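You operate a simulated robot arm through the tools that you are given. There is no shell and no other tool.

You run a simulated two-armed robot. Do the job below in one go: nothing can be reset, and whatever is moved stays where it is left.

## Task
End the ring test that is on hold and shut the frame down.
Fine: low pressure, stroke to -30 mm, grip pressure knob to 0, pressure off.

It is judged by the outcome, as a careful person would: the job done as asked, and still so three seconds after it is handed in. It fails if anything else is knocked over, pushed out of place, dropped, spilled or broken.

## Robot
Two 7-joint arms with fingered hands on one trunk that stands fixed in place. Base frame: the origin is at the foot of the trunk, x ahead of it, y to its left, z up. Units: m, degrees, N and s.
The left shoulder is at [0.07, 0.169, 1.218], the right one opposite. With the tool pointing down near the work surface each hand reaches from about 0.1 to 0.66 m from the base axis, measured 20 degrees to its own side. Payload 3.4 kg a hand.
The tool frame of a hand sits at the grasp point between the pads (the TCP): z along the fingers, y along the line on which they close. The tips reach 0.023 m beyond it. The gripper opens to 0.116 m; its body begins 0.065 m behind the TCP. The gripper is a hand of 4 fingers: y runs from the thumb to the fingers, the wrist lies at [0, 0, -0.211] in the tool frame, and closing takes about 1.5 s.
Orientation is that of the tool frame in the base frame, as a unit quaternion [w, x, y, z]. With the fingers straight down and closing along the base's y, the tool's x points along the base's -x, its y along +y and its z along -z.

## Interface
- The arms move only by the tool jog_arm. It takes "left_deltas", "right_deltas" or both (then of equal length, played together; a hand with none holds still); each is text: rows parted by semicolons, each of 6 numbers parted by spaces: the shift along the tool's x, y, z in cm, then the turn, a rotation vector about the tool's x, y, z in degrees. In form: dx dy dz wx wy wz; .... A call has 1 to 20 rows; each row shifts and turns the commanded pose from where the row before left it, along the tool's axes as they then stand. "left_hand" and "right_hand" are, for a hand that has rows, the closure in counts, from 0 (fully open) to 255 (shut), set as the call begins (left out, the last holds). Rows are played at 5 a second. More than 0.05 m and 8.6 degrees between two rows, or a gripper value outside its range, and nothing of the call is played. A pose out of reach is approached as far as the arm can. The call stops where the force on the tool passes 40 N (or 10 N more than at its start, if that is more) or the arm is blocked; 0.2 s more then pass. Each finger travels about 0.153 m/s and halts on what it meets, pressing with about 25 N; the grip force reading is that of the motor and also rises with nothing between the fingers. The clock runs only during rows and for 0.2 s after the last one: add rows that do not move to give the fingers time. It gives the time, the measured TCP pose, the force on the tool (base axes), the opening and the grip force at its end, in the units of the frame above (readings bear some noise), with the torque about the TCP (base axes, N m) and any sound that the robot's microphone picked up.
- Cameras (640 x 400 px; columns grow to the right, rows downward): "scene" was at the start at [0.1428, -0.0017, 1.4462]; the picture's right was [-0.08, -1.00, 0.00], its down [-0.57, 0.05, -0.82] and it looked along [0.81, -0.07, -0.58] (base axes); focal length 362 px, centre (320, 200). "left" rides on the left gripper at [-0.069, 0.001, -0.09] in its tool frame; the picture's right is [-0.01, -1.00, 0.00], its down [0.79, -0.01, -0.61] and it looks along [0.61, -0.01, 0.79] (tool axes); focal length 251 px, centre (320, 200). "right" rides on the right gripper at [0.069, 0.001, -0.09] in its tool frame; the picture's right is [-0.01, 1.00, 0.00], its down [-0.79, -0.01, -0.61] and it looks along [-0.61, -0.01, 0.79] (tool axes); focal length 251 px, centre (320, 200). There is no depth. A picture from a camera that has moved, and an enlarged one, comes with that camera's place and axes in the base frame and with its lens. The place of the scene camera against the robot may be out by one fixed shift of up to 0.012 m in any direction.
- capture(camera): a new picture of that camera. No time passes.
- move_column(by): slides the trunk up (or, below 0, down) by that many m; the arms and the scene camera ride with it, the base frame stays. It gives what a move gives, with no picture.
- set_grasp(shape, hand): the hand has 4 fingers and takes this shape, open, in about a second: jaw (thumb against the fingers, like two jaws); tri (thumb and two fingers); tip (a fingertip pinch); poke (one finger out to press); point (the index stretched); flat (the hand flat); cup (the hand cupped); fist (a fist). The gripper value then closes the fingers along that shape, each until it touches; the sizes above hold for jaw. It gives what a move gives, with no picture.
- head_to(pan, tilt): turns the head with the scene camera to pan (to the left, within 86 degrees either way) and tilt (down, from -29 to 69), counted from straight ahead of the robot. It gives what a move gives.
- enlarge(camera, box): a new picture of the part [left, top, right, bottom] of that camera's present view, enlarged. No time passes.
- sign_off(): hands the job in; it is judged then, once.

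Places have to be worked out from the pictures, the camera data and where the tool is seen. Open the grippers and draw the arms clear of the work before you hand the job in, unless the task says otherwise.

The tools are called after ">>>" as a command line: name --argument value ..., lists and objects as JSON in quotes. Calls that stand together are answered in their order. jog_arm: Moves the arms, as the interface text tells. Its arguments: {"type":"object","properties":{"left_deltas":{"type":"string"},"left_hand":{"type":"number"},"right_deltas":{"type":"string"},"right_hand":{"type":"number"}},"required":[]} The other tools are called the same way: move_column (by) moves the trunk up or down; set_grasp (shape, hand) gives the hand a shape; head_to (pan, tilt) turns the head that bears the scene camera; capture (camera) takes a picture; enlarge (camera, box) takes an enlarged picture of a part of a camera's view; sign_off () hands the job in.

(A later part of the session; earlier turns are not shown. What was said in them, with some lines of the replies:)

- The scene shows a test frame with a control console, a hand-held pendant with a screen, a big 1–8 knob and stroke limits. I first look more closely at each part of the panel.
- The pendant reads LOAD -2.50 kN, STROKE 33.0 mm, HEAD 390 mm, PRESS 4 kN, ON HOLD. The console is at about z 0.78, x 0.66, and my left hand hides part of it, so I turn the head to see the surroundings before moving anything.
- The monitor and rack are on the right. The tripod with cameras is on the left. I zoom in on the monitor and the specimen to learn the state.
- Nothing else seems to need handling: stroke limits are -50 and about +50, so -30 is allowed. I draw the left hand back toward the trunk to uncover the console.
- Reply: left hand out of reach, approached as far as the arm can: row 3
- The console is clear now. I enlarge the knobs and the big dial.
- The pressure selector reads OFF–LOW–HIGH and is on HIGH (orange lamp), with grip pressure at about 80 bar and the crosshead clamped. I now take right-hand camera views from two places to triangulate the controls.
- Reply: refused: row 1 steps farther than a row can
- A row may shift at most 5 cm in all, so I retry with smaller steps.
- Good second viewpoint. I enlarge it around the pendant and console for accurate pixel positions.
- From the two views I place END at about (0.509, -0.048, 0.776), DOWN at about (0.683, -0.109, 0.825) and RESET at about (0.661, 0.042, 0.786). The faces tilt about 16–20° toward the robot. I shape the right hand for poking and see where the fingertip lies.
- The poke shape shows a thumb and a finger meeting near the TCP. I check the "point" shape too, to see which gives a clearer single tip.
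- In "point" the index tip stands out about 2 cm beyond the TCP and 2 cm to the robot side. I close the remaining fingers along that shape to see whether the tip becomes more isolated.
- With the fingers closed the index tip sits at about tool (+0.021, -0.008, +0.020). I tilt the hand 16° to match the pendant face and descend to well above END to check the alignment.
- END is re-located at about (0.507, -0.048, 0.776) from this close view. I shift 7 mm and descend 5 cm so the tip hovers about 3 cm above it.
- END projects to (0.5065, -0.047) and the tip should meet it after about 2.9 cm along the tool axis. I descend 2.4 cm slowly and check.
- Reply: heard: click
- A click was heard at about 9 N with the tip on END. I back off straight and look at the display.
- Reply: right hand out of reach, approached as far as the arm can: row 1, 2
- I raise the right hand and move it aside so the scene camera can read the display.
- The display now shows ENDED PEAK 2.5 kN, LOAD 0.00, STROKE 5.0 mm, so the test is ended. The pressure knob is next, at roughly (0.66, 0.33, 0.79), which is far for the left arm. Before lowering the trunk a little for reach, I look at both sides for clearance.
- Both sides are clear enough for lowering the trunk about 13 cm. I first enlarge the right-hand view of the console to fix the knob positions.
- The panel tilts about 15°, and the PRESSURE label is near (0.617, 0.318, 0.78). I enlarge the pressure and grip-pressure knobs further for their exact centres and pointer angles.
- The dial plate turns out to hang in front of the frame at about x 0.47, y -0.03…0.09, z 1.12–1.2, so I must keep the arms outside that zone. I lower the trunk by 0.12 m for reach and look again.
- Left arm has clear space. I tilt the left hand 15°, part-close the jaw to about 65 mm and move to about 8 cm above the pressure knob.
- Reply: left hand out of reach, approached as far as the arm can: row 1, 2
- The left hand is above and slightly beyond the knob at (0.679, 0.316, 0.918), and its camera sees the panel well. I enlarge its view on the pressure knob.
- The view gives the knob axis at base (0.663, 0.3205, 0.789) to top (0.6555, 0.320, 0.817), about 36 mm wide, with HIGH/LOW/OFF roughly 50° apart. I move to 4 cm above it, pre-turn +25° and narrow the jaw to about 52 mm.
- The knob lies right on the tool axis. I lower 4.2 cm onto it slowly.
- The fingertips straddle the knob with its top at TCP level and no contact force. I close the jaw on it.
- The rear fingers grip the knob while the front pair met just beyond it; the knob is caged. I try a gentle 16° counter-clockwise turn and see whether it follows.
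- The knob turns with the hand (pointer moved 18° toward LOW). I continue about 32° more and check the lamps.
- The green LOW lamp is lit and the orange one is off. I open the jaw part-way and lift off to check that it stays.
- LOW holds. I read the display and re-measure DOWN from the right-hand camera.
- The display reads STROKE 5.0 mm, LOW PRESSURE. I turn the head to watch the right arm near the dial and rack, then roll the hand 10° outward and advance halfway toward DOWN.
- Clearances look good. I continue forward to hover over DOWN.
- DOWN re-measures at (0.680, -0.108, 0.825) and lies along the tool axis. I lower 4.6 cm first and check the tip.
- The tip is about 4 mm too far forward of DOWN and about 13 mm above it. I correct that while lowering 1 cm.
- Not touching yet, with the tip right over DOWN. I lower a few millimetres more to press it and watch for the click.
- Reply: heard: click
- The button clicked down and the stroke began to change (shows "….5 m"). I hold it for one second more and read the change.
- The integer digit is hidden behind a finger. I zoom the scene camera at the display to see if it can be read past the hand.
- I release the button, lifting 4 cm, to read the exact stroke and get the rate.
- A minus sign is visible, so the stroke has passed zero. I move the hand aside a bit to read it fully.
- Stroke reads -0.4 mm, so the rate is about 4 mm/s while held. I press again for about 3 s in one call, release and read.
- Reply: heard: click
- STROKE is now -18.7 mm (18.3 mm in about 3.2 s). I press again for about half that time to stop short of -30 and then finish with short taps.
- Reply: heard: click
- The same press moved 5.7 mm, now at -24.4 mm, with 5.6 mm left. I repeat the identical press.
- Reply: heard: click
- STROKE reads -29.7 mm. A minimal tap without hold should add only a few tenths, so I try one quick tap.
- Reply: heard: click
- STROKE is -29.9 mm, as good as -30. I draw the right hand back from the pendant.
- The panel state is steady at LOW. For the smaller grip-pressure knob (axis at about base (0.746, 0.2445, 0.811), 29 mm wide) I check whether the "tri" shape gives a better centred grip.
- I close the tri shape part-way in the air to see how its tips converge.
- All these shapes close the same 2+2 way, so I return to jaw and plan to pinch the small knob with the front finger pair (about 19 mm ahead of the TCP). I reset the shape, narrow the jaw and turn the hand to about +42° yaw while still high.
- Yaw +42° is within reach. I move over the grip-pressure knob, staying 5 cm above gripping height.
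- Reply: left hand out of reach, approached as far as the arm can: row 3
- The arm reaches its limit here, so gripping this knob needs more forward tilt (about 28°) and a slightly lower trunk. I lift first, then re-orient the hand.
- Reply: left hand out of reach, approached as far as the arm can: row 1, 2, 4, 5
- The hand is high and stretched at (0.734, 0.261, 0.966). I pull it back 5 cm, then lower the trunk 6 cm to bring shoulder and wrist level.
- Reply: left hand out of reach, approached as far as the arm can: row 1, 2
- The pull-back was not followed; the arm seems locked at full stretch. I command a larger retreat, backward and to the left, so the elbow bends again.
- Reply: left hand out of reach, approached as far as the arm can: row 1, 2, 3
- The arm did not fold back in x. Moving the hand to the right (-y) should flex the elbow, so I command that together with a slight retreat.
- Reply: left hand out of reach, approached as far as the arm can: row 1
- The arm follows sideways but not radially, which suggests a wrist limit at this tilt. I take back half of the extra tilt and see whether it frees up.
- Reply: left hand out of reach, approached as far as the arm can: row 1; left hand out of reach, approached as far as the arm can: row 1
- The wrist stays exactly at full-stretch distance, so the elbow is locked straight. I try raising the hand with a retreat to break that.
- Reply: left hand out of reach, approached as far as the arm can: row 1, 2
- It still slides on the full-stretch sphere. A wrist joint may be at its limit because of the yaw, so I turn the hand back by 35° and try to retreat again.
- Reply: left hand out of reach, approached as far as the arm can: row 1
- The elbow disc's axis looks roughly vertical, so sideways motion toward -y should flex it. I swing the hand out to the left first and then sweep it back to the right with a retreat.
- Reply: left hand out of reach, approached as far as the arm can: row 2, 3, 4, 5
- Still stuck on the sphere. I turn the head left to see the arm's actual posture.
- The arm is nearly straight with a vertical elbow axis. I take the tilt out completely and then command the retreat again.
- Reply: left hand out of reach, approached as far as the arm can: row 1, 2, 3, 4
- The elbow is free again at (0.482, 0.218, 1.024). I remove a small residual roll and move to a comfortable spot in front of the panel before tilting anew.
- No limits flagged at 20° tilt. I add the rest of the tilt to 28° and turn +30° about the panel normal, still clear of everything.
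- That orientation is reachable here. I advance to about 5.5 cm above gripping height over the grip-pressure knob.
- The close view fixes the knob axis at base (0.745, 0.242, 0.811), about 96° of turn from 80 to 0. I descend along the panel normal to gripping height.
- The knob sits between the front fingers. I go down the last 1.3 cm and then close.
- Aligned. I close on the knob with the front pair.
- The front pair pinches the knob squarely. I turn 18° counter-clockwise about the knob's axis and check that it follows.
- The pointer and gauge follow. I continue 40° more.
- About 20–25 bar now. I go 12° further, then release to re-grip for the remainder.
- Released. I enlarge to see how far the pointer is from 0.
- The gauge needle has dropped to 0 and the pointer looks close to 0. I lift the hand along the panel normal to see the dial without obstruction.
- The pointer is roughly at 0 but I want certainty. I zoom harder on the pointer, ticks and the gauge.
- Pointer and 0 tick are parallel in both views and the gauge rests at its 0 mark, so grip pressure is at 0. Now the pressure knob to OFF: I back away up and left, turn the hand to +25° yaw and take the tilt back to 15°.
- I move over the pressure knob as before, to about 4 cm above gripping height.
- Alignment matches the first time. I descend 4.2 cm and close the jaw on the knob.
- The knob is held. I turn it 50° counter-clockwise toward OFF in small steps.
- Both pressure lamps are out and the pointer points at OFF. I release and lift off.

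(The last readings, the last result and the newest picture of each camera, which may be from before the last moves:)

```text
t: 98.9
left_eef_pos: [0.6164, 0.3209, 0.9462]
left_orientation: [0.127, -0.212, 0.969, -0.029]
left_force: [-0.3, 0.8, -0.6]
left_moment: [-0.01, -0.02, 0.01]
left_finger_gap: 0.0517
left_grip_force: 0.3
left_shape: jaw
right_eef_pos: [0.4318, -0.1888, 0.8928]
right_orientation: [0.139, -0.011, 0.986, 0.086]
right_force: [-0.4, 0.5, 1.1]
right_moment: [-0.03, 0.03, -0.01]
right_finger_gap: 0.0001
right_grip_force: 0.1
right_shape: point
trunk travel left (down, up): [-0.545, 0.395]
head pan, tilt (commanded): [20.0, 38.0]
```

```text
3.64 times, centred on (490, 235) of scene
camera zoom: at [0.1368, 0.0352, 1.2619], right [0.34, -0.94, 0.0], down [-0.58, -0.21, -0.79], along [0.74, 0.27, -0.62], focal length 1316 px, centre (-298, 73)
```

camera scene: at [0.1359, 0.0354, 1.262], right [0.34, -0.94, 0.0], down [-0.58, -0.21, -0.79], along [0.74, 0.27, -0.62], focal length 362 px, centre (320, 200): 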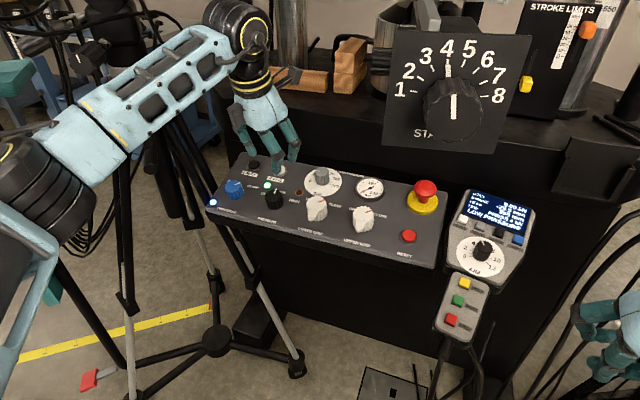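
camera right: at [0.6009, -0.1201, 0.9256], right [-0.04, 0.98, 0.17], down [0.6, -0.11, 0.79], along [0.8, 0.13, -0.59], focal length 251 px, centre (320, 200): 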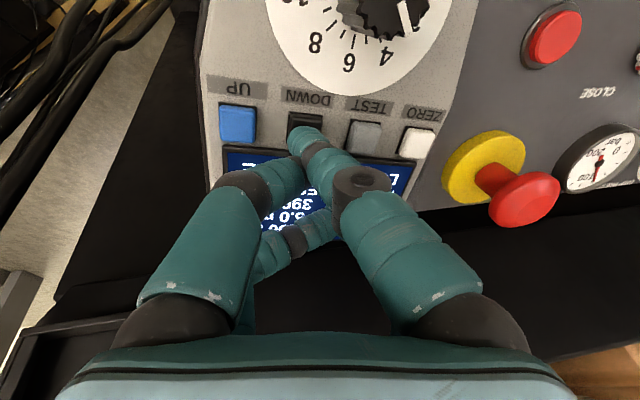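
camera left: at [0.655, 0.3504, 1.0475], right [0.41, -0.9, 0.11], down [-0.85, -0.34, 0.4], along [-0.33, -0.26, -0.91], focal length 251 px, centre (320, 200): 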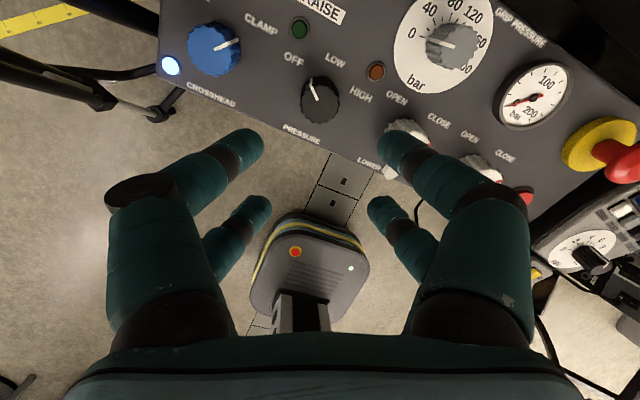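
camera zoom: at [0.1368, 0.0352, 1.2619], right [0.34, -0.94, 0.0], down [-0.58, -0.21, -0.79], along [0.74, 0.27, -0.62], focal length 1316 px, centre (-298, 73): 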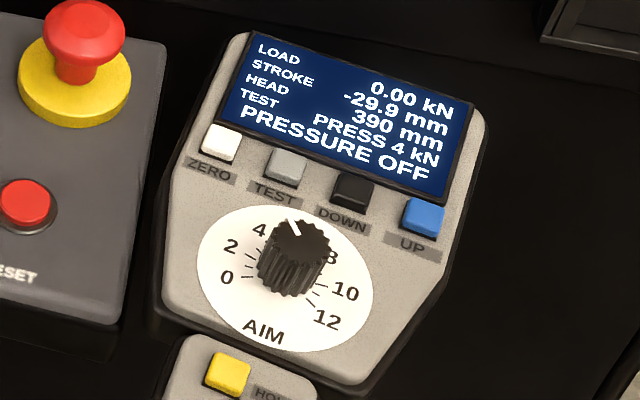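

The display reads PRESSURE OFF with STROKE -29.9 mm and LOAD 0.00 kN. I enlarge both knobs and the gauge for a last check before clearing the arms.

>>> enlarge --camera "left" --box '[380, 0, 600, 140]'

>>> enlarge --camera "left" --box '[160, 10, 400, 160]'

>>> enlarge --camera "scene" --box '[200, 140, 400, 260]'

```text
2.86 times, centred on (490, 70) of left
camera zoom: at [0.655, 0.3504, 1.0475], right [0.41, -0.9, 0.11], down [-0.85, -0.34, 0.4], along [-0.33, -0.26, -0.91], focal length 718 px, centre (-166, 571)
```

zoom: 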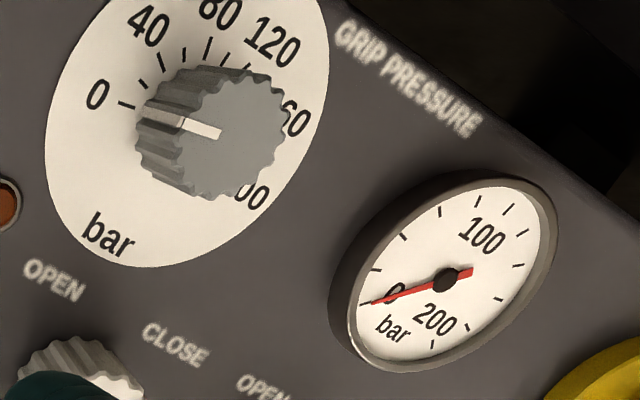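

```text
2.67 times, centred on (280, 85) of left
camera zoom: at [0.655, 0.3504, 1.0475], right [0.41, -0.9, 0.11], down [-0.85, -0.34, 0.4], along [-0.33, -0.26, -0.91], focal length 670 px, centre (427, 507)
```

zoom: 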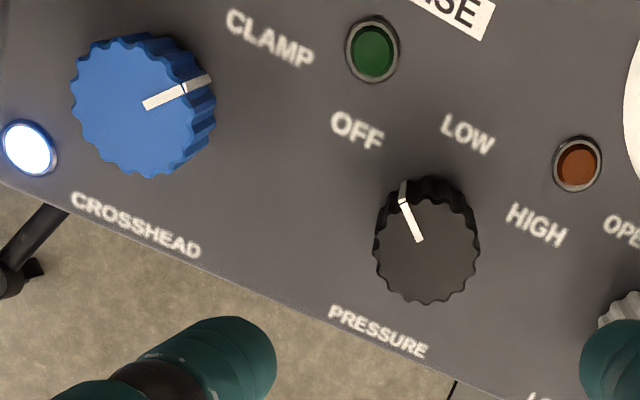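

```text
3.20 times, centred on (300, 200) of scene
camera zoom: at [0.1368, 0.0352, 1.2619], right [0.34, -0.94, 0.0], down [-0.58, -0.21, -0.79], along [0.74, 0.27, -0.62], focal length 1158 px, centre (384, 200)
```

zoom: 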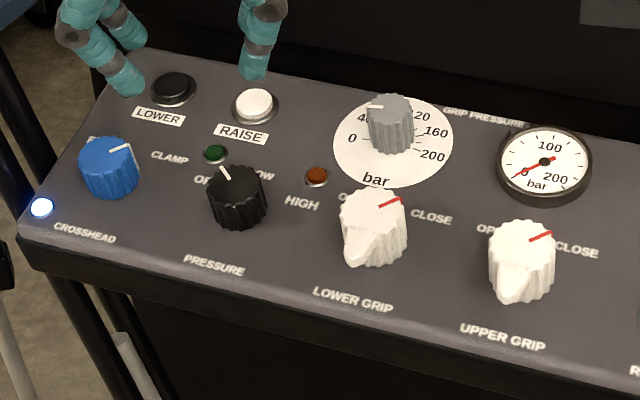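

Everything reads as asked: grip-pressure knob on 0 with the gauge at 0, PRESSURE on OFF, lamps out. I draw both arms back and open the left gripper.

>>> jog_arm --left_deltas "3.09 1.44 -1.95 0 0 0; 3.09 1.44 -1.95 0 0 0; 3.09 1.44 -1.95 0 0 0; 3.09 1.44 -1.95 0 0 0; 3.09 1.44 -1.95 0 0 0; 0 0 0 0 0 0" --left_hand 0 --right_deltas "1.4 -1.2 -2.7 0 0 0; 1.4 -1.2 -2.7 0 0 0; 1.4 -1.2 -2.7 0 0 0; 0 0 0 0 0 0; 0 0 0 0 0 0; 0 0 0 0 0 0"

>>> set_grasp --hand "right" --shape "jaw"

>>> head_to --pan 0 --tilt 38

>>> capture --camera "scene"

>>> enlarge --camera "scene" --box '[340, 180, 460, 300]'

```text
t: 100.3
left_eef_pos: [0.4287, 0.3214, 0.9943]
left_orientation: [0.127, -0.211, 0.969, -0.028]
left_force: [0.3, 0.5, 0.5]
left_moment: [0.01, 0.04, 0.01]
left_finger_gap: 0.1161
left_grip_force: 0.1
left_shape: jaw
right_eef_pos: [0.3723, -0.24, 0.9493]
right_orientation: [0.139, -0.011, 0.987, 0.086]
right_force: [0.4, -0.2, 0.1]
right_moment: [0.01, 0.02, -0.01]
right_finger_gap: 0.0002
right_grip_force: 0.0
right_shape: point
trunk travel left (down, up): [-0.545, 0.395]
head pan, tilt (commanded): [20.0, 38.0]
```

```text
t: 101.2
left_eef_pos: [0.4279, 0.3218, 0.9951]
left_orientation: [0.127, -0.212, 0.969, -0.029]
left_force: [0.2, 0.0, 0.1]
left_moment: [-0.02, 0.01, -0.01]
left_finger_gap: 0.1159
left_grip_force: 0.0
left_shape: jaw
right_eef_pos: [0.3714, -0.2402, 0.9491]
right_orientation: [0.139, -0.011, 0.986, 0.086]
right_force: [0.3, 0.0, -0.2]
right_moment: [-0.02, -0.02, -0.04]
right_finger_gap: 0.1158
right_grip_force: 0.1
right_shape: jaw
trunk travel left (down, up): [-0.545, 0.395]
head pan, tilt (commanded): [20.0, 38.0]
```

```text
t: 102.1
left_eef_pos: [0.4287, 0.3214, 0.9937]
left_orientation: [0.127, -0.212, 0.969, -0.029]
left_force: [0.1, 0.0, -0.6]
left_moment: [-0.02, 0.0, 0.01]
left_finger_gap: 0.1158
left_grip_force: 0.1
left_shape: jaw
right_eef_pos: [0.3719, -0.2407, 0.9506]
right_orientation: [0.138, -0.01, 0.987, 0.086]
right_force: [-0.2, 0.7, 0.1]
right_moment: [-0.01, 0.0, -0.02]
right_finger_gap: 0.1162
right_grip_force: 0.1
right_shape: jaw
trunk travel left (down, up): [-0.545, 0.395]
head pan, tilt (commanded): [0.0, 38.0]
```

```text
taken
camera scene: at [0.1414, 0.0056, 1.2619], right [0.0, -1.0, 0.0], down [-0.62, 0.0, -0.79], along [0.79, 0.0, -0.62], focal length 362 px, centre (320, 200)
```

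scene: 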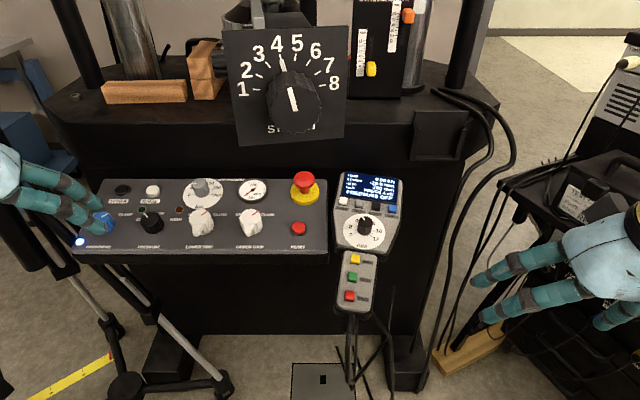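

```text
3.33 times, centred on (400, 240) of scene
camera zoom: at [0.1414, 0.0056, 1.2619], right [0.0, -1.0, 0.0], down [-0.62, 0.0, -0.79], along [0.79, 0.0, -0.62], focal length 1206 px, centre (53, 67)
```

zoom: 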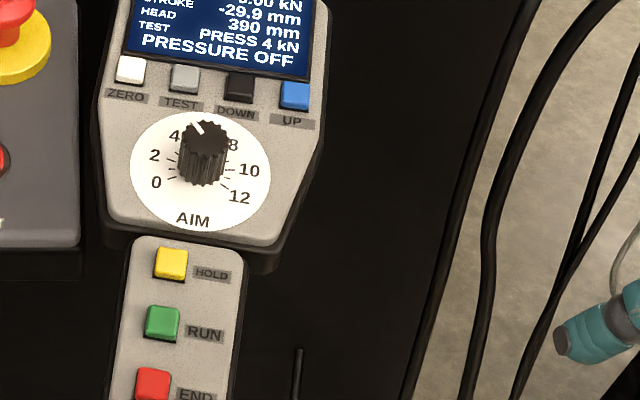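

The test is ended, the display holds STROKE -29.9 mm and PRESSURE OFF, and the grip-pressure knob is at 0. Both grippers are open and clear and nothing else was moved, so I hand the job in.

>>> sign_off

```text
The job is handed in.
```

I ended the ring test and shut the frame down in the order you gave. At my last check the display read LOAD 0.00 kN, STROKE -29.9 mm and PRESSURE OFF.

- **Test:** I pressed END once. The display showed ENDED PEAK 2.5 kN, and the stroke went from 33.0 to 5.0 mm on its own.
- **Low pressure:** I turned PRESSURE to LOW before moving the stroke; the LOW lamp came on.
- **Stroke:** I brought it down with the DOWN button to -29.9 mm, 0.1 mm short of the -30 you asked for.
- **Grip pressure:** The knob points at 0 and the gauge needle rests on its 0 mark.
- **Pressure off:** I turned PRESSURE to OFF; both pressure lamps went out.

I saw nothing knocked over or pushed out of place. Both grippers are open and the arms are drawn back. The trunk is 0.18 m lower than at the start, because the left arm could not otherwise reach the grip pressure knob.
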